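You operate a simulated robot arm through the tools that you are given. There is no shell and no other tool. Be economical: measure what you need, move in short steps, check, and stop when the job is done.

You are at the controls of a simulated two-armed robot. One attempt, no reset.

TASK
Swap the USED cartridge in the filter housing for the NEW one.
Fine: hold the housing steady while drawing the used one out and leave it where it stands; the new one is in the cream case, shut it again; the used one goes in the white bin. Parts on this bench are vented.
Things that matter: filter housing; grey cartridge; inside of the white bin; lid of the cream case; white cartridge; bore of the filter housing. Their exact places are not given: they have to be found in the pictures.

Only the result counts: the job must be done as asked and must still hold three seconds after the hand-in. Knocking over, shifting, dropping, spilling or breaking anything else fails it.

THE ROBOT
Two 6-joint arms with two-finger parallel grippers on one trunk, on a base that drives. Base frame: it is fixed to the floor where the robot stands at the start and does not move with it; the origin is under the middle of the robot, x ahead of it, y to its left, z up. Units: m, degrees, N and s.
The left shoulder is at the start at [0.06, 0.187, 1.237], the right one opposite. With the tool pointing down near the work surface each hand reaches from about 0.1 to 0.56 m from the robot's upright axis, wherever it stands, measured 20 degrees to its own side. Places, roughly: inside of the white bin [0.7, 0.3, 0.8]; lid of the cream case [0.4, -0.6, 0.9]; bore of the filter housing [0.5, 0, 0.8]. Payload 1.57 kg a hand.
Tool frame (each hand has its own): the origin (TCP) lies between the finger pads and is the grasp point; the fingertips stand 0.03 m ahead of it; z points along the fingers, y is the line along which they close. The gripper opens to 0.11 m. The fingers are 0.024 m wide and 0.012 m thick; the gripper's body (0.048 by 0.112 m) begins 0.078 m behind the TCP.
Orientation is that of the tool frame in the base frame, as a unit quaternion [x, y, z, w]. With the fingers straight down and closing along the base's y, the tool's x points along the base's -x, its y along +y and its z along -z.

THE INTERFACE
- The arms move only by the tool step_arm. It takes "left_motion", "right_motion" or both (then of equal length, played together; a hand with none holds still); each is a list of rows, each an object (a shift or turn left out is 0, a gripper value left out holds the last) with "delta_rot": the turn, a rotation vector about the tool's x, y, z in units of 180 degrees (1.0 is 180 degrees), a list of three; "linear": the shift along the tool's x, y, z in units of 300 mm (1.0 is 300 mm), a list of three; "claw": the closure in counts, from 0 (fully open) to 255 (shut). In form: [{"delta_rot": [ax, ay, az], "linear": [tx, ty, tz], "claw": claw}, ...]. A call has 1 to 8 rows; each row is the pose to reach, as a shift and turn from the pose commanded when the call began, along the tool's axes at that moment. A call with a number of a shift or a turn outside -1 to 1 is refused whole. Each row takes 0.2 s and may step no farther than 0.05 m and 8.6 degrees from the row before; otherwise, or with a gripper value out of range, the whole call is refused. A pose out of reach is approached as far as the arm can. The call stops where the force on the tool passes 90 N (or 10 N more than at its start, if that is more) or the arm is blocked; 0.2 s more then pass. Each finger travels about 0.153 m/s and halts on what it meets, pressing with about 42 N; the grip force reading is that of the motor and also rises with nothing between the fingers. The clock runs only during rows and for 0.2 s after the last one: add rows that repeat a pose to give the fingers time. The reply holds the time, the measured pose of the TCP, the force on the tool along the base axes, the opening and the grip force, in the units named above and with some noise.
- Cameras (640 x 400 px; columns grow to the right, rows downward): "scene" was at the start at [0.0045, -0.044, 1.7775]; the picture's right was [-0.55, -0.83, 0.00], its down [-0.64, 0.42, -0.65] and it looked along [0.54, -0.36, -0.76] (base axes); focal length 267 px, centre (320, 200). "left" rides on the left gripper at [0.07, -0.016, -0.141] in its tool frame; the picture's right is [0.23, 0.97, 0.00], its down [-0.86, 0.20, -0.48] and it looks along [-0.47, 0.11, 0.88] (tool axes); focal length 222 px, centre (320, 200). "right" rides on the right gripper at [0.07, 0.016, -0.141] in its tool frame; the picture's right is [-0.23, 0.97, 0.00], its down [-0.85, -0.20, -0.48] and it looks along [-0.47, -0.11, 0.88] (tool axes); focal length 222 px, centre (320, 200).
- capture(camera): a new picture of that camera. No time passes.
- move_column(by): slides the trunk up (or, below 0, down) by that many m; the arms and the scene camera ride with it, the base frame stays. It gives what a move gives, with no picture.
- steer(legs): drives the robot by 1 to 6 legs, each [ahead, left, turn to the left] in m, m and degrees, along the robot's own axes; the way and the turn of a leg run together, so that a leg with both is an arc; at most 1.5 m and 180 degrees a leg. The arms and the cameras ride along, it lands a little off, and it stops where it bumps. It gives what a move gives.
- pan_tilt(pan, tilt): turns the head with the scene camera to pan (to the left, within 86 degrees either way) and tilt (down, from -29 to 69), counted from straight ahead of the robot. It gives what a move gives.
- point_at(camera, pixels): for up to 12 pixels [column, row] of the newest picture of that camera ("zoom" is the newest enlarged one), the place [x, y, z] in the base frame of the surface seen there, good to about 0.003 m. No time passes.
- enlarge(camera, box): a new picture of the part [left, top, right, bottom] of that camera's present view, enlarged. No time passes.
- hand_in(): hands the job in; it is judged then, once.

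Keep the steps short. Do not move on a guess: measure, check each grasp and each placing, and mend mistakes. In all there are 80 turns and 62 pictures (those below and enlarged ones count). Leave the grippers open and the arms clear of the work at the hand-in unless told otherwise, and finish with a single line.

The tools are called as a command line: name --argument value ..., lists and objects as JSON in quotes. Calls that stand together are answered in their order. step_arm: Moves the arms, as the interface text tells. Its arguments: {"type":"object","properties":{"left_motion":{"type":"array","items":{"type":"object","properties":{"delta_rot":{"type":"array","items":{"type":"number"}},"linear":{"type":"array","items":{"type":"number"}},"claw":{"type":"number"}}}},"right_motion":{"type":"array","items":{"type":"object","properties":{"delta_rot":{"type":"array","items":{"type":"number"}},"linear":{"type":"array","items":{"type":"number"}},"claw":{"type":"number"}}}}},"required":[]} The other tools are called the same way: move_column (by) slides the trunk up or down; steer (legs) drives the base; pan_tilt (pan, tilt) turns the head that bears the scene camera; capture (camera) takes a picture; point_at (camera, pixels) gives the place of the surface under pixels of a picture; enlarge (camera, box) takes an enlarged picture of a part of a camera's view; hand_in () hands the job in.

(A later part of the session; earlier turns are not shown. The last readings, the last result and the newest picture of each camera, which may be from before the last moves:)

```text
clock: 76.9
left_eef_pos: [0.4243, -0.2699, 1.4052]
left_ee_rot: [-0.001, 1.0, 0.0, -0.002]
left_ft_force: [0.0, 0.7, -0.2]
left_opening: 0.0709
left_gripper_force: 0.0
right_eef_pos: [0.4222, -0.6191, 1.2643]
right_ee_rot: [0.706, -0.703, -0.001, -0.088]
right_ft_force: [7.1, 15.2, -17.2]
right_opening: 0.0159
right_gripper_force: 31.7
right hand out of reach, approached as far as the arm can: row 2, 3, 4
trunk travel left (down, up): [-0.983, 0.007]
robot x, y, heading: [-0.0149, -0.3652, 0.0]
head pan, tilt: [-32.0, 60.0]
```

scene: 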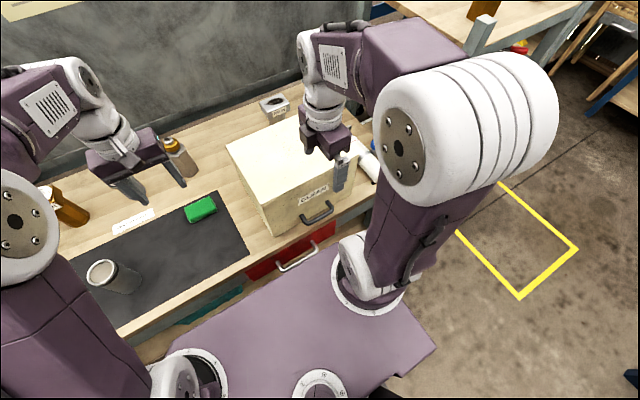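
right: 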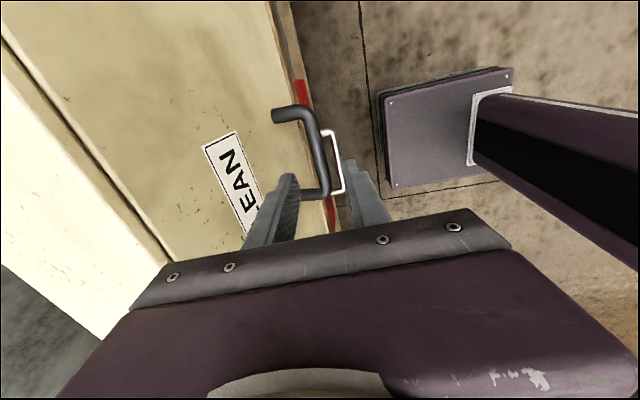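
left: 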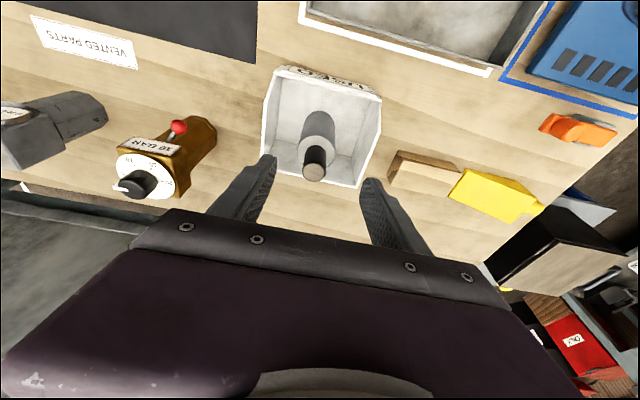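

About 90° now. One more: drive ahead 0.07 with a small rise.

steer --legs '[[0.06, 0, 0]]'

step_arm --right_motion '[{"linear": [0, -0.04, -0.02]}, {"linear": [0, -0.08, -0.04]}, {"linear": [0, -0.12, -0.06]}, {"linear": [0, -0.16, -0.08]}]'

pan_tilt --pan -38 --tilt 50

capture --camera "scene"

```text
clock: 78.0
left_eef_pos: [0.4591, -0.2706, 1.4112]
left_ee_rot: [0.001, 1.0, -0.002, 0.004]
left_ft_force: [0.7, 0.4, 0.6]
left_opening: 0.0711
left_gripper_force: 0.2
right_eef_pos: [0.4529, -0.6214, 1.2765]
right_ee_rot: [0.706, -0.703, -0.002, -0.089]
right_ft_force: [-27.2, 1.1, 51.4]
right_opening: 0.0157
right_gripper_force: 30.7
trunk travel left (down, up): [-0.983, 0.007]
robot x, y, heading: [0.0348, -0.3622, -0.0]
head pan, tilt: [-32.0, 60.0]
stopped in leg 1: the force on the tool passed its limit (the readings are from after the stop); the commanded pose is now the measured one
```

```text
clock: 79.0
left_eef_pos: [0.4611, -0.2699, 1.4115]
left_ee_rot: [0.0, 1.0, -0.001, 0.005]
left_ft_force: [-0.2, 0.4, 0.2]
left_opening: 0.0713
left_gripper_force: 0.1
right_eef_pos: [0.4915, -0.622, 1.2966]
right_ee_rot: [0.706, -0.7, -0.005, -0.106]
right_ft_force: [-26.1, 6.1, 46.2]
right_opening: 0.0158
right_gripper_force: 31.8
right hand out of reach, approached as far as the arm can: row 2, 3, 4
trunk travel left (down, up): [-0.983, 0.007]
robot x, y, heading: [0.0323, -0.365, 0.2]
head pan, tilt: [-32.0, 60.0]
```

```text
clock: 79.7
left_eef_pos: [0.4599, -0.2699, 1.4101]
left_ee_rot: [0.0, 1.0, -0.002, 0.006]
left_ft_force: [0.4, -0.3, 0.6]
left_opening: 0.0712
left_gripper_force: 0.0
right_eef_pos: [0.4914, -0.6213, 1.2962]
right_ee_rot: [0.706, -0.7, -0.003, -0.107]
right_ft_force: [-19.6, 8.3, 53.0]
right_opening: 0.0155
right_gripper_force: 31.3
trunk travel left (down, up): [-0.983, 0.007]
robot x, y, heading: [0.0343, -0.3664, -0.3]
head pan, tilt: [-38.0, 50.0]
```

```text
9 pictures are left
```

scene: 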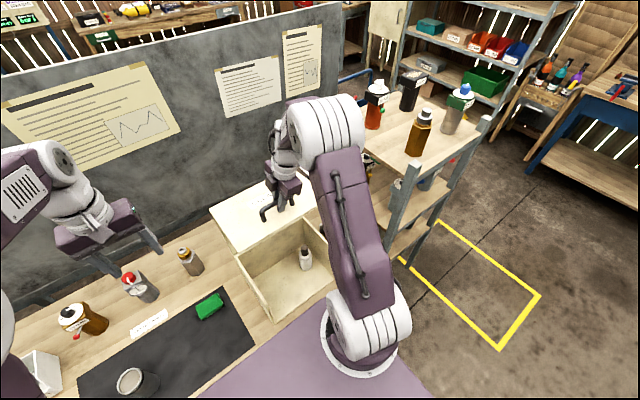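

The lid is wide open (about 105°) and the white cartridge is visible at scene (304,257). I'll measure it and the case inside, then release the handle and rise.

point_at --camera "scene" --pixels '[[304, 249], [304, 257], [305, 268], [300, 257], [310, 258], [290, 280], [285, 240], [270, 320], [237, 256], [300, 220]]'

step_arm --right_motion '[{"claw": 170}, {"claw": 170}, {"claw": 170, "linear": [0, 0, -0.08]}, {"claw": 170, "linear": [0, 0, -0.16]}, {"claw": 170, "linear": [0, 0, -0.28]}]'

enlarge --camera "scene" --box '[200, 190, 360, 330]'

```text
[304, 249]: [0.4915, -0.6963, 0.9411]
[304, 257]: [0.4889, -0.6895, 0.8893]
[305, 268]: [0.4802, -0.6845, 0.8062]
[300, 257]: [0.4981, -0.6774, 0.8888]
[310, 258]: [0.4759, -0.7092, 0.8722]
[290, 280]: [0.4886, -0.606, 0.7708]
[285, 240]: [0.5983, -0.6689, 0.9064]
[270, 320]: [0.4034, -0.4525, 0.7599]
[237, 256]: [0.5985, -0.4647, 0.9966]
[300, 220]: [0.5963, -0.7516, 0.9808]
```

```text
clock: 80.9
left_eef_pos: [0.4674, -0.2726, 1.4084]
left_ee_rot: [0.002, 1.0, -0.001, 0.002]
left_ft_force: [-0.2, 0.5, 0.3]
left_opening: 0.0712
left_gripper_force: 0.0
right_eef_pos: [0.4804, -0.6361, 1.3621]
right_ee_rot: [0.704, -0.7, -0.015, -0.119]
right_ft_force: [-0.2, -0.4, -0.6]
right_opening: 0.0366
right_gripper_force: 0.1
right hand out of reach, approached as far as the arm can: row 3, 4, 5
trunk travel left (down, up): [-0.983, 0.007]
robot x, y, heading: [0.0367, -0.3666, -0.1]
head pan, tilt: [-38.0, 50.0]
```

```text
2.86 times, centred on (280, 260) of scene
```

zoom: 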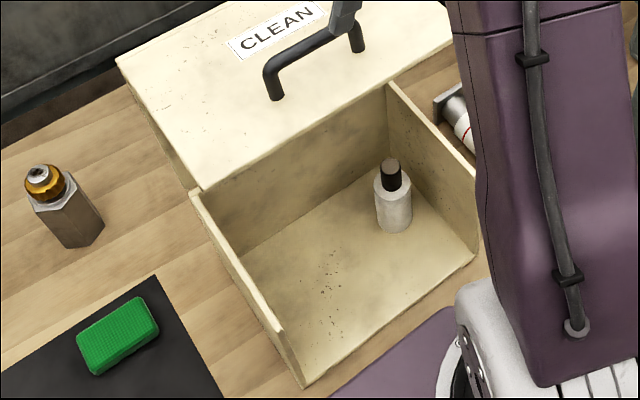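

The cartridge stands at about (0.493,-0.694), knob top 0.941, and the lid's panel hangs above it. So I'll fetch it with the left hand, pointing right (−y) and pitched, mirroring the pose that worked. First the right hand retracts high toward the robot while the left starts its yaw.

step_arm --right_motion '[{"linear": [-0.018, 0.107, -0.012]}, {"linear": [-0.037, 0.215, -0.025]}, {"linear": [-0.055, 0.322, -0.037]}, {"linear": [-0.074, 0.429, -0.05]}, {"linear": [-0.092, 0.536, -0.062]}, {"linear": [-0.111, 0.644, -0.075]}, {"linear": [-0.13, 0.751, -0.087]}, {"linear": [-0.148, 0.858, -0.1]}]' --left_motion '[{"delta_rot": [0, 0, 0.0467]}, {"delta_rot": [0, 0, 0.0934]}, {"delta_rot": [0, 0, 0.14]}, {"delta_rot": [0, 0, 0.187]}, {"delta_rot": [0, 0, 0.2335]}, {"delta_rot": [0, 0, 0.28]}, {"delta_rot": [0, 0, 0.327]}, {"delta_rot": [0, 0, 0.373]}]'

point_at --camera "zoom" --pixels '[[391, 165], [391, 185], [377, 188], [408, 188], [393, 230], [197, 190], [120, 62], [300, 50], [195, 200], [220, 250]]'

point_at --camera "scene" --pixels '[[330, 120], [350, 270], [400, 200], [410, 165], [395, 260], [480, 130], [370, 330]]'

```text
clock: 82.7
left_eef_pos: [0.4725, -0.2758, 1.4076]
left_ee_rot: [0.555, 0.832, 0.0, 0.0]
left_ft_force: [0.0, 0.6, 0.2]
left_opening: 0.0711
left_gripper_force: 0.1
right_eef_pos: [0.2432, -0.6187, 1.3693]
right_ee_rot: [0.704, -0.7, -0.019, -0.119]
right_ft_force: [0.1, -0.1, 0.6]
right_opening: 0.0368
right_gripper_force: 0.0
right hand out of reach, approached as far as the arm can: row 7, 8
trunk travel left (down, up): [-0.983, 0.007]
robot x, y, heading: [0.0343, -0.3672, -0.4]
head pan, tilt: [-38.0, 50.0]
```

```text
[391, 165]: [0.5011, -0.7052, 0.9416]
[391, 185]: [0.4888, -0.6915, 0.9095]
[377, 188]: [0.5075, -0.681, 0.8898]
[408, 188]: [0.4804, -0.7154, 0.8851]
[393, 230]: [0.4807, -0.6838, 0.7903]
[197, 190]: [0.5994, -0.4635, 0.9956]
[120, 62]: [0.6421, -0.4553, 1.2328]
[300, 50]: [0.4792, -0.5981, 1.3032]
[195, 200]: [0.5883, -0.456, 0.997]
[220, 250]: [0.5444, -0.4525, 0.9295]
```

```text
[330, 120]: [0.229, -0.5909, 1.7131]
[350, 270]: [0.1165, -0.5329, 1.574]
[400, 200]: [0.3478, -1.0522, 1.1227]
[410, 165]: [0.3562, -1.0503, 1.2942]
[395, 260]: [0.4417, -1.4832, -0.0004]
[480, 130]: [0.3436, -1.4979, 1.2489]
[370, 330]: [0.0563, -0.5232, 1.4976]
```

The knob axis is about (0.496,-0.70). The case front is open, so the plan is: left hand pitched and pointing −y in front of the case, drive forward into the opening beneath the lid, then slide onto the knob. I'll finish the yaw and lower the trunk.

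step_arm --left_motion '[{"delta_rot": [0, 0, 0.042]}, {"delta_rot": [0, 0, 0.085]}, {"delta_rot": [0, 0, 0.127]}]'

steer --legs '[[-0.144, 0, 0], [0, -0.103, 0]]'

move_column --by -0.28

step_arm --left_motion '[{"delta_rot": [0, -0.0437, 0], "claw": 60}, {"delta_rot": [0, -0.0874, 0], "claw": 60}, {"delta_rot": [0, -0.131, 0], "claw": 60}, {"delta_rot": [0, -0.175, 0], "claw": 60}, {"delta_rot": [0, -0.2186, 0], "claw": 60}, {"delta_rot": [0, -0.262, 0], "claw": 60}, {"delta_rot": [0, -0.306, 0], "claw": 60}]'

```text
clock: 83.5
left_eef_pos: [0.4721, -0.276, 1.4074]
left_ee_rot: [0.708, 0.706, 0.0, 0.0]
left_ft_force: [0.0, 0.4, 0.0]
left_opening: 0.0715
left_gripper_force: 0.2
right_eef_pos: [0.2432, -0.6186, 1.3688]
right_ee_rot: [0.704, -0.7, -0.019, -0.118]
right_ft_force: [-1.5, 1.0, -0.1]
right_opening: 0.0367
right_gripper_force: 0.1
trunk travel left (down, up): [-0.983, 0.007]
robot x, y, heading: [0.034, -0.3664, 0.0]
head pan, tilt: [-38.0, 50.0]
```

```text
clock: 85.6
left_eef_pos: [0.3283, -0.3684, 1.4074]
left_ee_rot: [0.707, 0.707, -0.003, 0.003]
left_ft_force: [1.0, 1.9, 0.3]
left_opening: 0.0714
left_gripper_force: 0.0
right_eef_pos: [0.0992, -0.7107, 1.3705]
right_ee_rot: [0.704, -0.7, -0.016, -0.116]
right_ft_force: [-0.7, -0.4, 0.2]
right_opening: 0.0366
right_gripper_force: 0.1
trunk travel left (down, up): [-0.983, 0.007]
robot x, y, heading: [-0.1125, -0.4679, -0.2]
head pan, tilt: [-38.0, 50.0]
```

```text
clock: 88.4
left_eef_pos: [0.3289, -0.378, 1.1271]
left_ee_rot: [0.708, 0.706, 0.0, 0.0]
left_ft_force: [-0.5, 0.7, -0.6]
left_opening: 0.0711
left_gripper_force: 0.0
right_eef_pos: [0.0998, -0.7216, 1.0882]
right_ee_rot: [0.704, -0.7, -0.019, -0.118]
right_ft_force: [0.8, -0.1, -0.1]
right_opening: 0.0368
right_gripper_force: 0.0
trunk travel left (down, up): [-0.703, 0.287]
robot x, y, heading: [-0.1106, -0.468, -0.2]
head pan, tilt: [-38.0, 50.0]
```

```text
clock: 90.0
left_eef_pos: [0.33, -0.377, 1.1268]
left_ee_rot: [0.627, 0.626, -0.328, 0.328]
left_ft_force: [-0.2, 0.0, 0.3]
left_opening: 0.0841
left_gripper_force: 0.0
right_eef_pos: [0.0982, -0.7206, 1.0891]
right_ee_rot: [0.704, -0.7, -0.018, -0.119]
right_ft_force: [0.4, 0.0, -0.1]
right_opening: 0.0367
right_gripper_force: 0.0
trunk travel left (down, up): [-0.703, 0.287]
robot x, y, heading: [-0.1154, -0.467, -0.3]
head pan, tilt: [-38.0, 50.0]
```

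The left pitched pose is reached. Now I move it to the entry line in front of the open case.

step_arm --left_motion '[{"linear": [-0.004, -0.019, 0.12], "claw": 90}, {"linear": [-0.008, -0.037, 0.24], "claw": 90}, {"linear": [-0.012, -0.056, 0.36], "claw": 90}, {"linear": [-0.016, -0.075, 0.48], "claw": 90}, {"linear": [-0.02, -0.094, 0.6], "claw": 90}, {"linear": [-0.025, -0.112, 0.72], "claw": 90}, {"linear": [-0.029, -0.131, 0.84], "claw": 90}, {"linear": [-0.033, -0.15, 0.95], "claw": 90}]'

step_arm --left_motion '[{"linear": [0, 0, 0.06]}, {"linear": [0, 0, 0.11]}]'

capture --camera "scene"

capture --camera "left"

```text
clock: 91.8
left_eef_pos: [0.2817, -0.6174, 0.9718]
left_ee_rot: [0.628, 0.627, -0.326, 0.326]
left_ft_force: [0.2, -1.1, 0.0]
left_opening: 0.0711
left_gripper_force: 0.1
right_eef_pos: [0.0975, -0.7208, 1.0887]
right_ee_rot: [0.704, -0.7, -0.019, -0.118]
right_ft_force: [0.2, -0.1, 0.0]
right_opening: 0.0365
right_gripper_force: 0.1
trunk travel left (down, up): [-0.703, 0.287]
robot x, y, heading: [-0.1129, -0.4676, 0.0]
head pan, tilt: [-38.0, 50.0]
```

```text
clock: 92.4
left_eef_pos: [0.2819, -0.6447, 0.9517]
left_ee_rot: [0.628, 0.627, -0.327, 0.326]
left_ft_force: [-0.4, 0.1, 0.0]
left_opening: 0.0711
left_gripper_force: 0.0
right_eef_pos: [0.0986, -0.7212, 1.0883]
right_ee_rot: [0.704, -0.7, -0.02, -0.118]
right_ft_force: [-0.4, 0.8, -0.3]
right_opening: 0.0365
right_gripper_force: 0.1
trunk travel left (down, up): [-0.703, 0.287]
robot x, y, heading: [-0.1118, -0.4658, -0.2]
head pan, tilt: [-38.0, 50.0]
```

```text
7 pictures are left
```

scene: 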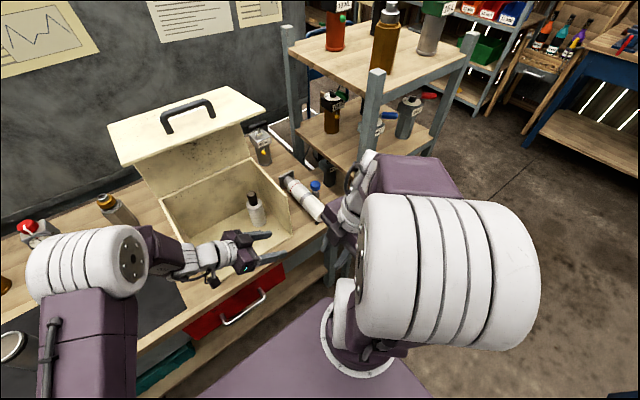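

```text
6 pictures are left
```

left: 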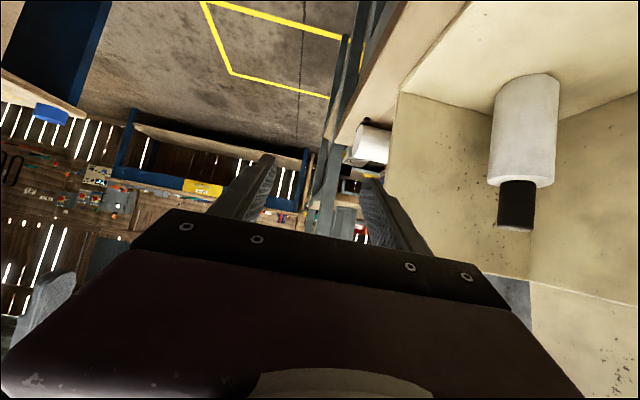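

Excellent: the lid is well open and the arm is clear of it. I'll measure the knob in both pictures.

point_at --camera "left" --pixels '[[500, 205], [517, 205], [533, 205], [516, 225], [517, 186], [490, 178], [552, 180], [525, 120]]'

point_at --camera "scene" --pixels '[[252, 195], [252, 203], [248, 212], [265, 212], [257, 225], [242, 122], [188, 115], [165, 200], [290, 225], [186, 260]]'

```text
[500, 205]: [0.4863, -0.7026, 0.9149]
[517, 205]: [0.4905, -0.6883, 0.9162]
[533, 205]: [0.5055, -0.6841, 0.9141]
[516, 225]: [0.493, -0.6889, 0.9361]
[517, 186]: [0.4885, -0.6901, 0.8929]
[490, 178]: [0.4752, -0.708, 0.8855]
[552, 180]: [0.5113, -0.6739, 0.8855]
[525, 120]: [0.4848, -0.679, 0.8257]
```

```text
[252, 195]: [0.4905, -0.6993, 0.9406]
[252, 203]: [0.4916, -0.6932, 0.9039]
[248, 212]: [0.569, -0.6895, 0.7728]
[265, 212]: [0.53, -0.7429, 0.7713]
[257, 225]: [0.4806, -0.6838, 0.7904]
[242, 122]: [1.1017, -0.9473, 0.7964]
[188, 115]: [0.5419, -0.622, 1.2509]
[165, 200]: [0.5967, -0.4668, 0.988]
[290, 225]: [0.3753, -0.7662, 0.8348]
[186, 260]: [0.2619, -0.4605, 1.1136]
```

The knob axis is about (0.497,-0.696). I'll back the hand off 12 mm for margin and drive ahead 0.19 into the opening.

step_arm --left_motion '[{"linear": [0, 0, -0.04]}]'

steer --legs '[[0.19, 0, 0]]'

```text
clock: 92.8
left_eef_pos: [0.2826, -0.6332, 0.9602]
left_ee_rot: [0.628, 0.626, -0.328, 0.326]
left_ft_force: [0.7, 0.8, -0.4]
left_opening: 0.0711
left_gripper_force: 0.0
right_eef_pos: [0.0997, -0.7198, 1.0889]
right_ee_rot: [0.704, -0.7, -0.019, -0.118]
right_ft_force: [-0.9, -0.3, 0.5]
right_opening: 0.0364
right_gripper_force: 0.1
trunk travel left (down, up): [-0.703, 0.287]
robot x, y, heading: [-0.1101, -0.4663, -0.2]
head pan, tilt: [-38.0, 50.0]
```

```text
clock: 94.0
left_eef_pos: [0.3776, -0.6357, 0.9588]
left_ee_rot: [0.619, 0.635, -0.338, 0.315]
left_ft_force: [0.2, 0.3, -0.1]
left_opening: 0.0715
left_gripper_force: 0.0
right_eef_pos: [0.2029, -0.7194, 1.0881]
right_ee_rot: [0.704, -0.7, -0.019, -0.119]
right_ft_force: [-0.8, -0.7, 0.6]
right_opening: 0.0364
right_gripper_force: 0.2
trunk travel left (down, up): [-0.703, 0.287]
robot x, y, heading: [-0.009, -0.4715, -0.1]
head pan, tilt: [-38.0, 50.0]
stopped in leg 1: the force on the tool passed its limit (the readings are from after the stop); the commanded pose is now the measured one
```

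Something on the left hand (likely its camera bracket) touched the case's side wall and the drive stopped. I'll back off 0.04 and check that the case has not moved.

steer --legs '[[-0.05, 0, 0]]'

capture --camera "scene"

```text
clock: 95.0
left_eef_pos: [0.3308, -0.6347, 0.9584]
left_ee_rot: [0.618, 0.635, -0.339, 0.314]
left_ft_force: [0.1, 1.2, -0.3]
left_opening: 0.0712
left_gripper_force: 0.1
right_eef_pos: [0.1571, -0.7212, 1.0875]
right_ee_rot: [0.703, -0.701, -0.019, -0.118]
right_ft_force: [0.5, -0.4, -0.8]
right_opening: 0.0367
right_gripper_force: 0.0
trunk travel left (down, up): [-0.703, 0.287]
robot x, y, heading: [-0.0543, -0.469, 0.1]
head pan, tilt: [-38.0, 50.0]
```

```text
5 pictures are left
```

scene: 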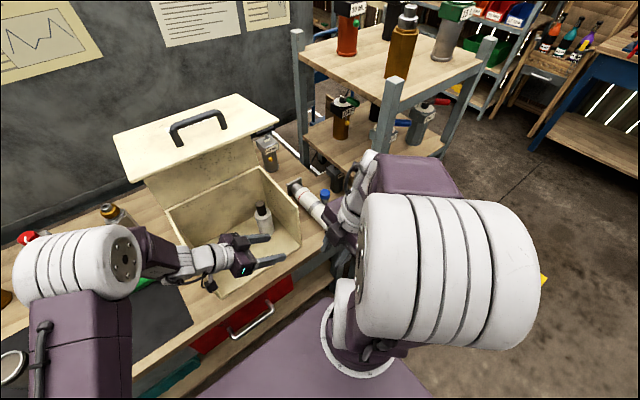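

point_at --camera "scene" --pixels '[[172, 205], [263, 168], [298, 235], [168, 200], [262, 206], [262, 214], [265, 228], [255, 230], [197, 125], [115, 137], [277, 118]]'

step_arm --left_motion '[{"linear": [-0.09, 0, -0.06], "delta_rot": [-0.003, 0, 0.0055]}, {"linear": [-0.19, 0, -0.135], "delta_rot": [-0.0059, -0.0004, 0.0111]}]'

```text
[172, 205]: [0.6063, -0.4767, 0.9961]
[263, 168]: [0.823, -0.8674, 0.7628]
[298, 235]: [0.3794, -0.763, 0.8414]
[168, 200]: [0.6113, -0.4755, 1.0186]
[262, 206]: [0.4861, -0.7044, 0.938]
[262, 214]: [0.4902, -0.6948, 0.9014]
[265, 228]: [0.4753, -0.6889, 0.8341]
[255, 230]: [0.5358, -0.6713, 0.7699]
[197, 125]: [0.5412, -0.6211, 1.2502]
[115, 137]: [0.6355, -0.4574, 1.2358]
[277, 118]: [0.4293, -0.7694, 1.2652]
```

```text
clock: 95.6
left_eef_pos: [0.3311, -0.6333, 1.0284]
left_ee_rot: [0.627, 0.626, -0.328, 0.328]
left_ft_force: [0.3, -0.2, -0.5]
left_opening: 0.0713
left_gripper_force: 0.0
right_eef_pos: [0.1533, -0.7194, 1.0893]
right_ee_rot: [0.705, -0.699, -0.018, -0.119]
right_ft_force: [-0.3, 0.4, 0.6]
right_opening: 0.0368
right_gripper_force: 0.0
trunk travel left (down, up): [-0.703, 0.287]
robot x, y, heading: [-0.0534, -0.4675, -0.1]
head pan, tilt: [-38.0, 50.0]
```

The lid handle reads the same place as before, so the case has not moved. With the hand raised to clear the wall, I'll drive in 0.145, go over the knob and down around it, then close.

steer --legs '[[0.145, 0, 0]]'

step_arm --left_motion '[{"linear": [0, 0.07, 0]}, {"linear": [0, 0.07, 0.108]}, {"linear": [0, 0.07, 0.255]}, {"linear": [0.0887, 0.07, 0.318]}, {"linear": [0.176, 0.07, 0.379]}]'

capture --camera "left"

```text
clock: 96.9
left_eef_pos: [0.4746, -0.6337, 1.0296]
left_ee_rot: [0.626, 0.627, -0.327, 0.328]
left_ft_force: [-0.2, 0.4, 0.0]
left_opening: 0.0713
left_gripper_force: 0.0
right_eef_pos: [0.2969, -0.7216, 1.0894]
right_ee_rot: [0.704, -0.7, -0.019, -0.119]
right_ft_force: [0.6, -0.3, -0.1]
right_opening: 0.0366
right_gripper_force: 0.1
trunk travel left (down, up): [-0.703, 0.287]
robot x, y, heading: [0.0885, -0.4736, -0.1]
head pan, tilt: [-38.0, 50.0]
```

```text
clock: 98.1
left_eef_pos: [0.4906, -0.6937, 0.918]
left_ee_rot: [0.627, 0.625, -0.332, 0.327]
left_ft_force: [-0.3, -1.0, -0.5]
left_opening: 0.071
left_gripper_force: 0.0
right_eef_pos: [0.2951, -0.7161, 1.0897]
right_ee_rot: [0.704, -0.701, -0.016, -0.117]
right_ft_force: [0.2, -0.7, 0.0]
right_opening: 0.0367
right_gripper_force: 0.2
trunk travel left (down, up): [-0.703, 0.287]
robot x, y, heading: [0.0906, -0.4731, -0.3]
head pan, tilt: [-38.0, 50.0]
```

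```text
4 pictures are left
```

left: 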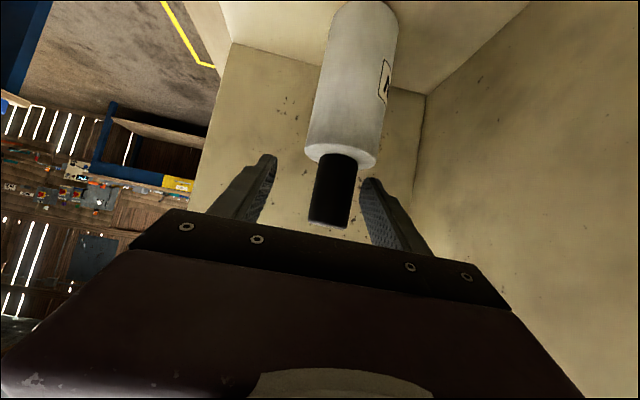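

The knob is between the fingers, 6 mm off centre. I'll shift +x 6 mm, close, lift 5 cm and back straight out the open front.

step_arm --left_motion '[{"linear": [0, 0.018, 0]}, {"linear": [0, 0.02, 0], "claw": 180}, {"linear": [0, 0.02, 0], "claw": 255}, {"linear": [0, 0.02, 0], "claw": 255}, {"linear": [0, 0.02, 0], "claw": 255}, {"linear": [-0.07, 0.02, -0.048], "claw": 255}, {"linear": [-0.1365, 0.02, -0.096], "claw": 255}]'

steer --legs '[[-0.3, 0, 0]]'

```text
clock: 99.7
left_eef_pos: [0.4721, -0.6829, 0.9169]
left_ee_rot: [0.617, 0.645, -0.347, 0.288]
left_ft_force: [0.4, -0.5, 0.0]
left_opening: 0.0294
left_gripper_force: 39.0
right_eef_pos: [0.292, -0.716, 1.0928]
right_ee_rot: [0.704, -0.7, -0.016, -0.118]
right_ft_force: [0.1, 0.0, 0.2]
right_opening: 0.0365
right_gripper_force: 0.0
trunk travel left (down, up): [-0.703, 0.287]
robot x, y, heading: [0.0856, -0.4668, -0.1]
head pan, tilt: [-38.0, 50.0]
stopped in row 7 (left hand): the force on the tool passed its limit (the readings are from after the stop); the commanded pose is now the measured one
```

```text
clock: 101.8
left_eef_pos: [0.1842, -0.6905, 0.922]
left_ee_rot: [0.619, 0.642, -0.345, 0.292]
left_ft_force: [-0.4, -0.8, -1.2]
left_opening: 0.029
left_gripper_force: 39.3
right_eef_pos: [-0.0033, -0.7211, 1.0894]
right_ee_rot: [0.704, -0.7, -0.019, -0.118]
right_ft_force: [0.0, -0.5, 0.0]
right_opening: 0.0364
right_gripper_force: 0.0
trunk travel left (down, up): [-0.703, 0.287]
robot x, y, heading: [-0.212, -0.4683, -0.2]
head pan, tilt: [-38.0, 50.0]
```

The cartridge is gripped (0.029 m) and out of the case, though the lift was stopped by a contact and the tool twisted a few degrees. I'll restore the orientation while raising, drive to the housing, and look.

step_arm --left_motion '[{"linear": [-0.112, -0.011, -0.083], "delta_rot": [-0.0041, -0.002, 0.005]}, {"linear": [-0.225, -0.023, -0.165], "delta_rot": [-0.0082, -0.0041, 0.0101]}, {"linear": [-0.337, -0.034, -0.248], "delta_rot": [-0.0123, -0.0061, 0.0151]}, {"linear": [-0.449, -0.046, -0.331], "delta_rot": [-0.0164, -0.0082, 0.0202]}]'

steer --legs '[[0, 0.689, 0], [0.293, 0, 0]]'

pan_tilt --pan -29 --tilt 52

enlarge --camera "scene" --box '[220, 130, 420, 280]'

capture --camera "left"

```text
clock: 102.8
left_eef_pos: [0.1813, -0.6885, 1.0884]
left_ee_rot: [0.627, 0.627, -0.327, 0.327]
left_ft_force: [-0.6, -0.1, -2.4]
left_opening: 0.029
left_gripper_force: 39.2
right_eef_pos: [-0.0039, -0.7214, 1.0886]
right_ee_rot: [0.703, -0.701, -0.018, -0.119]
right_ft_force: [-0.7, 0.4, -0.8]
right_opening: 0.0364
right_gripper_force: 0.0
trunk travel left (down, up): [-0.703, 0.287]
robot x, y, heading: [-0.2149, -0.4664, -0.3]
head pan, tilt: [-38.0, 50.0]
```

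```text
clock: 108.2
left_eef_pos: [0.4771, 0.0033, 1.0888]
left_ee_rot: [0.626, 0.628, -0.326, 0.328]
left_ft_force: [0.1, 0.4, -2.7]
left_opening: 0.029
left_gripper_force: 38.9
right_eef_pos: [0.2911, -0.0284, 1.0895]
right_ee_rot: [0.705, -0.699, -0.018, -0.119]
right_ft_force: [-1.3, 0.4, 0.4]
right_opening: 0.0367
right_gripper_force: 0.0
trunk travel left (down, up): [-0.703, 0.287]
robot x, y, heading: [0.081, 0.2271, 0.1]
head pan, tilt: [-38.0, 50.0]
```

```text
clock: 108.9
left_eef_pos: [0.4781, 0.0054, 1.0883]
left_ee_rot: [0.625, 0.629, -0.326, 0.328]
left_ft_force: [-0.6, 0.5, -1.9]
left_opening: 0.0291
left_gripper_force: 38.8
right_eef_pos: [0.2926, -0.0276, 1.0884]
right_ee_rot: [0.706, -0.698, -0.019, -0.118]
right_ft_force: [0.8, -0.9, 0.0]
right_opening: 0.0365
right_gripper_force: 0.0
trunk travel left (down, up): [-0.703, 0.287]
robot x, y, heading: [0.0818, 0.2213, 0.1]
head pan, tilt: [-29.0, 52.0]
```

```text
2.67 times, centred on (320, 205) of scene
```

zoom: 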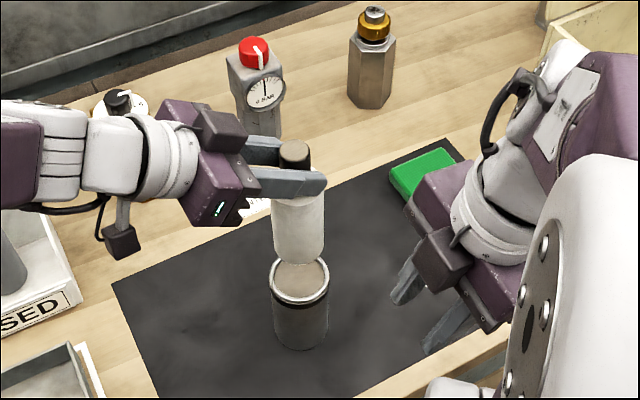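

```text
2 pictures are left
```

left: 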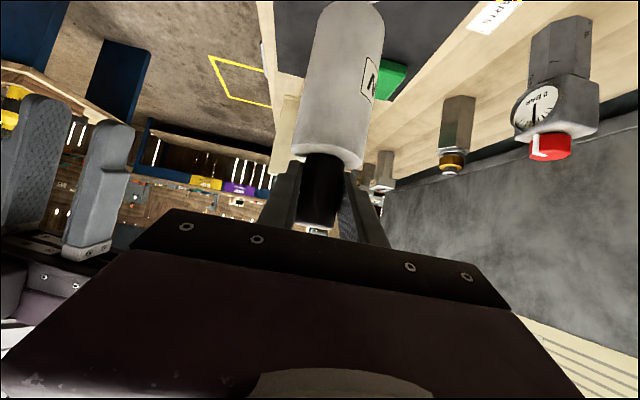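

The cartridge hangs just above the open bore. I'll measure its axis against the rim from the zoom.

point_at --camera "zoom" --pixels '[[295, 150], [275, 210], [299, 212], [321, 210], [277, 248], [299, 255], [320, 248], [270, 284], [327, 284], [299, 302], [299, 275], [288, 268]]'

point_at --camera "left" --pixels '[[296, 150], [330, 155], [362, 160], [322, 40], [350, 35], [380, 40], [340, 80]]'

```text
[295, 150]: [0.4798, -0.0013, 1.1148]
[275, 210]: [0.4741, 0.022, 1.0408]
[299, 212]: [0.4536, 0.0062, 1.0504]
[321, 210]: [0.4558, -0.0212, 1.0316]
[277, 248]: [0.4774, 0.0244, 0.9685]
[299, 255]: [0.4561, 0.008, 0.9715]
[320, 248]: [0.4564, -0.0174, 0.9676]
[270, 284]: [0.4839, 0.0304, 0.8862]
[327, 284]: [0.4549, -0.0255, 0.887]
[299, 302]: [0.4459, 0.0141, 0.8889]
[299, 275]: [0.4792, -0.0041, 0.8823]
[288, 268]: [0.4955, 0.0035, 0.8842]
```

```text
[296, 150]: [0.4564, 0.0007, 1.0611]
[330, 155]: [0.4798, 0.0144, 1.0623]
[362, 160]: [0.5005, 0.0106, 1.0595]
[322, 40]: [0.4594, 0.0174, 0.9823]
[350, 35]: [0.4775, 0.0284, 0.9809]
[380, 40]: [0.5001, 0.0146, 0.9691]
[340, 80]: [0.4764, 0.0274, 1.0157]
```

Cartridge bottom axis is about (0.478,0.001) and the bore axis about (0.4775,-0.001). That is aligned within 2 mm. I'll shift −2 mm in y and lower it into the bore; the call stops itself if blocked.

step_arm --left_motion '[{"linear": [0.1054, 0, 0.0822]}, {"linear": [0.1464, 0, 0.1109]}, {"linear": [0.201, 0, 0.1493]}, {"linear": [0.2556, 0, 0.1876]}, {"linear": [0.3102, 0, 0.226]}, {"linear": [0.3648, 0, 0.2643]}, {"linear": [0.4194, 0, 0.3026]}, {"linear": [0.4548, 0, 0.3276]}]'

```text
clock: 110.7
left_eef_pos: [0.4791, 0.0028, 0.9226]
left_ee_rot: [0.624, 0.629, -0.326, 0.33]
left_ft_force: [-1.7, 1.1, -1.0]
left_opening: 0.0292
left_gripper_force: 38.7
right_eef_pos: [0.2916, -0.0272, 1.0898]
right_ee_rot: [0.706, -0.698, -0.019, -0.119]
right_ft_force: [0.8, -0.5, -0.1]
right_opening: 0.0366
right_gripper_force: 0.1
trunk travel left (down, up): [-0.703, 0.287]
robot x, y, heading: [0.0812, 0.2227, 0.0]
head pan, tilt: [-29.0, 52.0]
```

It slid in without resistance (TCP 0.9226). I'll press the last few millimetres to seat it, then release and withdraw along the fingers.

step_arm --left_motion '[{"linear": [0.0137, 0, 0.0096]}, {"linear": [0.0273, 0, 0.0192]}, {"linear": [0.0273, 0, 0.0192], "claw": 150}, {"linear": [0.0273, 0, 0.0192], "claw": 90}, {"linear": [0.0273, 0, 0.0192], "claw": 80}, {"linear": [0.0273, 0, -0.12], "claw": 80}, {"linear": [0.0273, 0, -0.26], "claw": 80}, {"linear": [0.0273, 0, -0.4], "claw": 80}]'

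enlarge --camera "scene" --box '[220, 130, 420, 280]'

point_at --camera "zoom" --pixels '[[298, 240], [298, 250], [299, 230], [285, 272], [312, 272], [298, 285], [270, 284], [327, 284], [299, 302]]'

```text
clock: 112.5
left_eef_pos: [0.478, 0.1055, 0.9839]
left_ee_rot: [0.625, 0.629, -0.326, 0.329]
left_ft_force: [0.3, 0.5, 0.6]
left_opening: 0.0753
left_gripper_force: 0.1
right_eef_pos: [0.2919, -0.0264, 1.088]
right_ee_rot: [0.706, -0.698, -0.019, -0.118]
right_ft_force: [0.5, -0.8, 0.2]
right_opening: 0.0369
right_gripper_force: 0.1
trunk travel left (down, up): [-0.703, 0.287]
robot x, y, heading: [0.0808, 0.2291, 0.2]
head pan, tilt: [-29.0, 52.0]
```

```text
2.67 times, centred on (320, 205) of scene
```

zoom: 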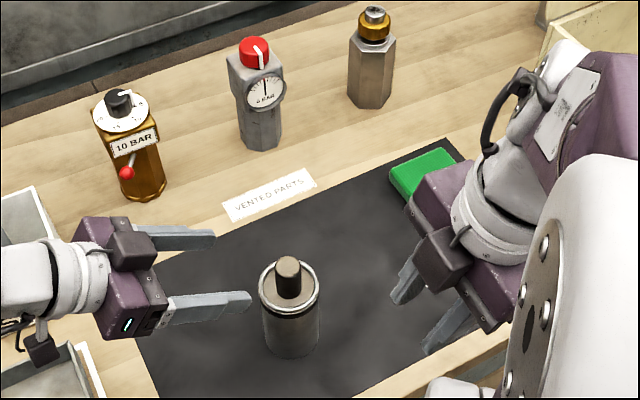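

```text
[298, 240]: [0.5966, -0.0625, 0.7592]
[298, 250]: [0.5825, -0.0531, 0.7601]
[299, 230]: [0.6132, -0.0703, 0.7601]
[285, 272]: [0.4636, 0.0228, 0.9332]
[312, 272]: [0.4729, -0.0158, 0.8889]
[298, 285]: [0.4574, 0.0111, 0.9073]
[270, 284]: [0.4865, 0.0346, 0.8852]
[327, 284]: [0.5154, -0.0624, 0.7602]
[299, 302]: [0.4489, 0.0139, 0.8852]
```

The new cartridge is seated (knob top 0.933, rim 0.888), but the withdrawing fingers dragged the housing about 15 mm toward +y and 5 mm toward −x. I'll grip its body low with the left hand to put it back where it stood.

step_arm --left_motion '[{"linear": [0.136, -0.01, 0.065], "claw": 0}, {"linear": [0.271, -0.02, 0.131], "claw": 0}, {"linear": [0.271, -0.02, 0.28], "claw": 0}, {"linear": [0.271, -0.02, 0.42], "claw": 0}, {"linear": [0.271, -0.02, 0.564], "claw": 0}, {"linear": [0.271, -0.02, 0.564], "claw": 90}, {"linear": [0.271, -0.02, 0.564], "claw": 150}, {"linear": [0.271, -0.02, 0.564], "claw": 200}]'

point_at --camera "zoom" --pixels '[[288, 264], [280, 264], [296, 264], [288, 258], [261, 288], [317, 288], [289, 313], [289, 335], [265, 330], [316, 330]]'

```text
clock: 114.3
left_eef_pos: [0.4735, 0.0126, 0.8196]
left_ee_rot: [0.625, 0.629, -0.326, 0.328]
left_ft_force: [-0.3, -0.8, -0.9]
left_opening: 0.0684
left_gripper_force: 41.6
right_eef_pos: [0.2916, -0.0288, 1.0883]
right_ee_rot: [0.706, -0.698, -0.02, -0.118]
right_ft_force: [0.3, -0.6, -0.5]
right_opening: 0.0367
right_gripper_force: 0.1
trunk travel left (down, up): [-0.703, 0.287]
robot x, y, heading: [0.0811, 0.2235, 0.1]
head pan, tilt: [-29.0, 52.0]
```

```text
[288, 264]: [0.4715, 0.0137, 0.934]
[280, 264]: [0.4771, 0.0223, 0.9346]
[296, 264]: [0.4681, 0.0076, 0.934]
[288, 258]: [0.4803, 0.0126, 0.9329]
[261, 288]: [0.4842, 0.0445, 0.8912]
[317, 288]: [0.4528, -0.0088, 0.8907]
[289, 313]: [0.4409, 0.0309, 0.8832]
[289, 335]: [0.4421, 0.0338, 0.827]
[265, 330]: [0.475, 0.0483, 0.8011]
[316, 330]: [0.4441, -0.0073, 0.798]
```

Gripped on the body (0.068 m). I'll shift it +4 mm x and −15 mm y back to its place, open fully, withdraw along the fingers and raise the left hand. Then I'll take the right hand over the lid panel (y≈−0.52, clear of the handle) to push it shut.

step_arm --left_motion '[{"linear": [-0.014, 0.007, 0.02]}, {"linear": [-0.0287, 0.0133, 0.041]}, {"linear": [-0.0287, 0.0133, 0.041], "claw": 100}, {"linear": [-0.0287, 0.0133, 0.041], "claw": 0}, {"linear": [-0.0287, 0.0133, 0.041], "claw": 0}, {"linear": [-0.0287, 0.0133, -0.1], "claw": 0}, {"linear": [-0.0287, 0.0133, -0.26], "claw": 0}, {"linear": [-0.0287, 0.0133, -0.42], "claw": 0}]'

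step_arm --left_motion '[{"linear": [-0.055, 0, -0.14]}, {"linear": [-0.109, 0, -0.28]}, {"linear": [-0.164, 0, -0.42]}, {"linear": [-0.218, 0, -0.56]}]'

move_column --by 0.27

steer --legs '[[0, -0.493, 0]]'

step_arm --right_motion '[{"linear": [0.003, -0.122, 0.018], "claw": 255}, {"linear": [0.005, -0.244, 0.036], "claw": 255}, {"linear": [0.008, -0.366, 0.054], "claw": 255}, {"linear": [0.01, -0.488, 0.072], "claw": 255}]'

move_column --by -0.1

```text
clock: 116.1
left_eef_pos: [0.4748, 0.1126, 0.8995]
left_ee_rot: [0.625, 0.629, -0.326, 0.329]
left_ft_force: [0.5, 1.0, -0.2]
left_opening: 0.11
left_gripper_force: 0.1
right_eef_pos: [0.2921, -0.0265, 1.0882]
right_ee_rot: [0.706, -0.698, -0.02, -0.118]
right_ft_force: [0.1, 0.1, -0.1]
right_opening: 0.0364
right_gripper_force: 0.1
trunk travel left (down, up): [-0.703, 0.287]
robot x, y, heading: [0.0792, 0.2294, 0.4]
head pan, tilt: [-29.0, 52.0]
```

```text
clock: 117.1
left_eef_pos: [0.4737, 0.2116, 1.0485]
left_ee_rot: [0.625, 0.629, -0.325, 0.329]
left_ft_force: [-0.6, -0.3, -0.1]
left_opening: 0.11
left_gripper_force: 0.0
right_eef_pos: [0.2902, -0.0262, 1.0895]
right_ee_rot: [0.706, -0.698, -0.019, -0.119]
right_ft_force: [0.3, 0.3, 0.0]
right_opening: 0.0368
right_gripper_force: 0.1
trunk travel left (down, up): [-0.703, 0.287]
robot x, y, heading: [0.0813, 0.2211, 0.1]
head pan, tilt: [-29.0, 52.0]
```

```text
clock: 119.9
left_eef_pos: [0.4737, 0.211, 1.3181]
left_ee_rot: [0.624, 0.63, -0.325, 0.33]
left_ft_force: [0.7, -0.3, 0.1]
left_opening: 0.1098
left_gripper_force: 0.0
right_eef_pos: [0.2925, -0.0289, 1.3587]
right_ee_rot: [0.706, -0.698, -0.02, -0.118]
right_ft_force: [-0.7, 0.0, 0.7]
right_opening: 0.0369
right_gripper_force: 0.1
trunk travel left (down, up): [-0.973, 0.017]
robot x, y, heading: [0.0772, 0.2245, 0.3]
head pan, tilt: [-29.0, 52.0]
```

```text
clock: 122.8
left_eef_pos: [0.475, -0.281, 1.3187]
left_ee_rot: [0.624, 0.628, -0.327, 0.331]
left_ft_force: [0.0, 0.8, -0.1]
left_opening: 0.1102
left_gripper_force: 0.0
right_eef_pos: [0.2914, -0.5192, 1.3594]
right_ee_rot: [0.705, -0.699, -0.02, -0.118]
right_ft_force: [-0.6, 0.1, -0.6]
right_opening: 0.0367
right_gripper_force: 0.0
trunk travel left (down, up): [-0.973, 0.017]
robot x, y, heading: [0.0804, -0.271, 0.1]
head pan, tilt: [-29.0, 52.0]
```

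```text
clock: 123.8
left_eef_pos: [0.4762, -0.2837, 1.3164]
left_ee_rot: [0.625, 0.628, -0.327, 0.328]
left_ft_force: [-0.6, -0.2, 0.1]
left_opening: 0.1102
left_gripper_force: 0.1
right_eef_pos: [0.4433, -0.5227, 1.3578]
right_ee_rot: [0.704, -0.699, -0.019, -0.119]
right_ft_force: [0.5, 0.3, 0.8]
right_opening: 0.0002
right_gripper_force: 21.6
trunk travel left (down, up): [-0.973, 0.017]
robot x, y, heading: [0.0809, -0.2672, 0.1]
head pan, tilt: [-29.0, 52.0]
```

```text
clock: 124.6
left_eef_pos: [0.4687, -0.2827, 1.2585]
left_ee_rot: [0.626, 0.627, -0.325, 0.331]
left_ft_force: [-0.6, -0.6, 0.4]
left_opening: 0.11
left_gripper_force: 0.1
right_eef_pos: [0.431, -0.521, 1.2984]
right_ee_rot: [0.706, -0.698, -0.021, -0.118]
right_ft_force: [0.0, 0.7, 0.4]
right_opening: 0.0
right_gripper_force: 21.3
trunk travel left (down, up): [-0.911, 0.079]
robot x, y, heading: [0.0813, -0.2683, -0.1]
head pan, tilt: [-29.0, 52.0]
stopped: the force on the tool passed its limit (the readings are from after the stop); the commanded pose is now the measured one
5 turns are left
```

The column moves too fast for the damped lid; it stopped on force. I'll push the panel down slowly with the right arm (about 3 cm/s) in several calls.

step_arm --right_motion '[{"linear": [0.0035, 0.0137, 0.0178]}, {"linear": [0.007, 0.0275, 0.0355]}, {"linear": [0.0105, 0.041, 0.053]}, {"linear": [0.014, 0.055, 0.071]}, {"linear": [0.0175, 0.069, 0.089]}, {"linear": [0.021, 0.082, 0.1065]}, {"linear": [0.0245, 0.096, 0.124]}, {"linear": [0.028, 0.11, 0.142]}]'

step_arm --right_motion '[{"linear": [0.0037, 0.003, 0.019]}, {"linear": [0.0075, 0.006, 0.039]}, {"linear": [0.011, 0.009, 0.058]}, {"linear": [0.015, 0.012, 0.078]}, {"linear": [0.019, 0.015, 0.097]}, {"linear": [0.0225, 0.0176, 0.116]}, {"linear": [0.026, 0.0206, 0.136]}, {"linear": [0.03, 0.0235, 0.155]}]'

step_arm --right_motion '[{"linear": [0.0037, 0.003, 0.019]}, {"linear": [0.0075, 0.006, 0.039]}, {"linear": [0.011, 0.009, 0.058]}, {"linear": [0.015, 0.012, 0.078]}, {"linear": [0.019, 0.015, 0.097]}, {"linear": [0.0225, 0.0176, 0.116]}, {"linear": [0.026, 0.0206, 0.136]}, {"linear": [0.03, 0.0235, 0.155]}]'

step_arm --right_motion '[{"linear": [0.0037, 0.003, 0.019]}, {"linear": [0.0075, 0.006, 0.039]}, {"linear": [0.011, 0.009, 0.058]}, {"linear": [0.015, 0.012, 0.078]}, {"linear": [0.019, 0.015, 0.097]}, {"linear": [0.0225, 0.0176, 0.116]}, {"linear": [0.026, 0.0206, 0.136]}, {"linear": [0.03, 0.0235, 0.155]}]'

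step_arm --right_motion '[{"linear": [0.0037, 0.003, 0.019]}, {"linear": [0.0075, 0.006, 0.039]}, {"linear": [0.011, 0.009, 0.058]}, {"linear": [0.015, 0.012, 0.078]}, {"linear": [0.019, 0.015, 0.097]}, {"linear": [0.0225, 0.0176, 0.116]}, {"linear": [0.026, 0.0206, 0.136]}, {"linear": [0.03, 0.0235, 0.155]}]'

```text
clock: 126.4
left_eef_pos: [0.4573, -0.2843, 1.2617]
left_ee_rot: [0.628, 0.625, -0.321, 0.334]
left_ft_force: [0.1, -0.5, -0.6]
left_opening: 0.1099
left_gripper_force: 0.1
right_eef_pos: [0.3893, -0.5206, 1.2564]
right_ee_rot: [0.707, -0.697, -0.023, -0.12]
right_ft_force: [-49.1, -11.2, 45.4]
right_opening: 0.0
right_gripper_force: 22.0
trunk travel left (down, up): [-0.911, 0.079]
robot x, y, heading: [0.081, -0.2723, 0.1]
head pan, tilt: [-29.0, 52.0]
```

```text
clock: 127.2
left_eef_pos: [0.4679, -0.2839, 1.2586]
left_ee_rot: [0.628, 0.626, -0.325, 0.33]
left_ft_force: [-0.2, -0.3, -0.4]
left_opening: 0.1101
left_gripper_force: 0.1
right_eef_pos: [0.3982, -0.5215, 1.2366]
right_ee_rot: [0.707, -0.698, -0.028, -0.116]
right_ft_force: [-19.4, -4.7, 17.9]
right_opening: 0.0001
right_gripper_force: 21.5
trunk travel left (down, up): [-0.911, 0.079]
robot x, y, heading: [0.0844, -0.2727, -0.5]
head pan, tilt: [-29.0, 52.0]
stopped in row 4 (right hand): the force on the tool passed its limit (the readings are from after the stop); the commanded pose is now the measured one
```

```text
clock: 128.2
left_eef_pos: [0.4575, -0.2879, 1.2611]
left_ee_rot: [0.63, 0.624, -0.321, 0.331]
left_ft_force: [0.5, -0.6, -0.5]
left_opening: 0.1099
left_gripper_force: 0.1
right_eef_pos: [0.3793, -0.5212, 1.2147]
right_ee_rot: [0.706, -0.697, -0.036, -0.117]
right_ft_force: [-61.0, -13.2, 53.3]
right_opening: 0.0
right_gripper_force: 21.5
trunk travel left (down, up): [-0.911, 0.079]
robot x, y, heading: [0.075, -0.2725, -0.4]
head pan, tilt: [-29.0, 52.0]
stopped in row 4 (right hand): the force on the tool passed its limit (the readings are from after the stop); the commanded pose is now the measured one
```

```text
clock: 128.7
left_eef_pos: [0.4571, -0.2902, 1.2619]
left_ee_rot: [0.631, 0.623, -0.323, 0.331]
left_ft_force: [-0.2, -0.3, 0.4]
left_opening: 0.1102
left_gripper_force: 0.1
right_eef_pos: [0.3735, -0.5213, 1.2072]
right_ee_rot: [0.707, -0.696, -0.042, -0.117]
right_ft_force: [-65.5, -11.3, 49.1]
right_opening: 0.0002
right_gripper_force: 21.2
trunk travel left (down, up): [-0.911, 0.079]
robot x, y, heading: [0.0798, -0.271, -0.5]
head pan, tilt: [-29.0, 52.0]
stopped in row 2 (right hand): the force on the tool passed its limit (the readings are from after the stop); the commanded pose is now the measured one
```

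```text
clock: 129.2
left_eef_pos: [0.4563, -0.2913, 1.2616]
left_ee_rot: [0.632, 0.623, -0.321, 0.329]
left_ft_force: [0.0, -0.4, 0.6]
left_opening: 0.1102
left_gripper_force: 0.1
right_eef_pos: [0.3694, -0.521, 1.2012]
right_ee_rot: [0.706, -0.697, -0.047, -0.115]
right_ft_force: [-65.4, -9.1, 45.6]
right_opening: 0.0
right_gripper_force: 21.2
trunk travel left (down, up): [-0.911, 0.079]
robot x, y, heading: [0.0764, -0.2694, -0.5]
head pan, tilt: [-29.0, 52.0]
stopped in row 2 (right hand): the force on the tool passed its limit (the readings are from after the stop); the commanded pose is now the measured one
4 turns are left
```

The lid is coming down (about 70° now), and it drags the tip toward −x. I'll follow the lid's arc with the tip instead of sliding, slowly, in four segments.

step_arm --right_motion '[{"linear": [0.0035, 0.0124, 0.015]}, {"linear": [0.007, 0.025, 0.03]}, {"linear": [0.0105, 0.037, 0.045]}, {"linear": [0.014, 0.05, 0.06]}, {"linear": [0.0175, 0.062, 0.076]}, {"linear": [0.021, 0.074, 0.091]}, {"linear": [0.0245, 0.087, 0.106]}, {"linear": [0.028, 0.099, 0.121]}]'

step_arm --right_motion '[{"linear": [0.004, 0.0095, 0.017]}, {"linear": [0.008, 0.019, 0.034]}, {"linear": [0.012, 0.0285, 0.051]}, {"linear": [0.016, 0.038, 0.068]}, {"linear": [0.02, 0.0475, 0.086]}, {"linear": [0.024, 0.057, 0.103]}, {"linear": [0.028, 0.0665, 0.12]}, {"linear": [0.032, 0.076, 0.137]}]'

step_arm --right_motion '[{"linear": [0.004, 0.0064, 0.0185]}, {"linear": [0.0086, 0.0128, 0.037]}, {"linear": [0.013, 0.019, 0.0555]}, {"linear": [0.017, 0.0255, 0.074]}, {"linear": [0.0216, 0.032, 0.0925]}, {"linear": [0.026, 0.038, 0.111]}, {"linear": [0.03, 0.0446, 0.1295]}, {"linear": [0.0345, 0.051, 0.148]}]'

step_arm --right_motion '[{"linear": [0.0045, 0.003, 0.019]}, {"linear": [0.009, 0.006, 0.0385]}, {"linear": [0.0135, 0.009, 0.058]}, {"linear": [0.018, 0.012, 0.077]}, {"linear": [0.0225, 0.015, 0.096]}, {"linear": [0.027, 0.018, 0.1155]}, {"linear": [0.0315, 0.021, 0.135]}, {"linear": [0.036, 0.024, 0.154]}]'

pan_tilt --pan -40 --tilt 50

capture --camera "scene"

```text
clock: 131.0
left_eef_pos: [0.4537, -0.2874, 1.2621]
left_ee_rot: [0.63, 0.624, -0.321, 0.333]
left_ft_force: [1.0, 0.1, 0.1]
left_opening: 0.1099
left_gripper_force: 0.0
right_eef_pos: [0.3448, -0.5201, 1.1605]
right_ee_rot: [0.708, -0.695, -0.04, -0.116]
right_ft_force: [-68.3, -13.3, 37.1]
right_opening: 0.0001
right_gripper_force: 20.9
trunk travel left (down, up): [-0.911, 0.079]
robot x, y, heading: [0.0775, -0.2718, -0.5]
head pan, tilt: [-29.0, 52.0]
```

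```text
clock: 132.8
left_eef_pos: [0.4559, -0.2852, 1.2615]
left_ee_rot: [0.631, 0.623, -0.322, 0.332]
left_ft_force: [-1.0, 0.0, 0.2]
left_opening: 0.1102
left_gripper_force: 0.0
right_eef_pos: [0.3275, -0.5182, 1.1181]
right_ee_rot: [0.708, -0.696, -0.041, -0.112]
right_ft_force: [-70.0, -5.8, 23.4]
right_opening: 0.0002
right_gripper_force: 21.3
trunk travel left (down, up): [-0.911, 0.079]
robot x, y, heading: [0.0797, -0.2724, -0.3]
head pan, tilt: [-29.0, 52.0]
```

```text
clock: 134.6
left_eef_pos: [0.4594, -0.2862, 1.2613]
left_ee_rot: [0.629, 0.624, -0.324, 0.332]
left_ft_force: [0.2, -0.4, 0.0]
left_opening: 0.1099
left_gripper_force: 0.1
right_eef_pos: [0.3171, -0.5194, 1.0697]
right_ee_rot: [0.709, -0.696, -0.047, -0.105]
right_ft_force: [-59.3, 4.2, 9.3]
right_opening: 0.0
right_gripper_force: 20.7
trunk travel left (down, up): [-0.911, 0.079]
robot x, y, heading: [0.0775, -0.2716, -0.4]
head pan, tilt: [-29.0, 52.0]
```

```text
clock: 136.4
left_eef_pos: [0.4609, -0.2866, 1.2604]
left_ee_rot: [0.63, 0.624, -0.324, 0.33]
left_ft_force: [0.8, -0.7, 0.3]
left_opening: 0.11
left_gripper_force: 0.0
right_eef_pos: [0.315, -0.5195, 1.0218]
right_ee_rot: [0.708, -0.696, -0.05, -0.107]
right_ft_force: [-59.6, 1.4, 0.0]
right_opening: 0.0
right_gripper_force: 21.1
trunk travel left (down, up): [-0.911, 0.079]
robot x, y, heading: [0.0798, -0.268, -0.4]
head pan, tilt: [-29.0, 52.0]
```

```text
clock: 137.1
left_eef_pos: [0.4605, -0.2867, 1.2597]
left_ee_rot: [0.629, 0.625, -0.323, 0.331]
left_ft_force: [-0.4, 0.0, 0.1]
left_opening: 0.11
left_gripper_force: 0.1
right_eef_pos: [0.3152, -0.5188, 1.0213]
right_ee_rot: [0.708, -0.697, -0.05, -0.106]
right_ft_force: [-57.8, 1.4, -0.6]
right_opening: 0.0
right_gripper_force: 21.1
trunk travel left (down, up): [-0.911, 0.079]
robot x, y, heading: [0.0796, -0.27, -0.4]
head pan, tilt: [-40.0, 50.0]
```

```text
0 pictures are left
3 turns are left
```

scene: 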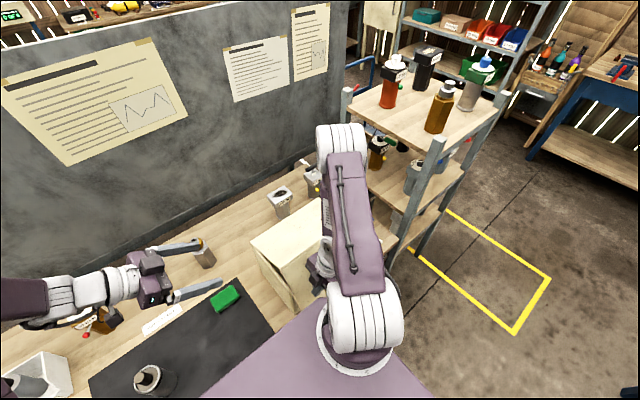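

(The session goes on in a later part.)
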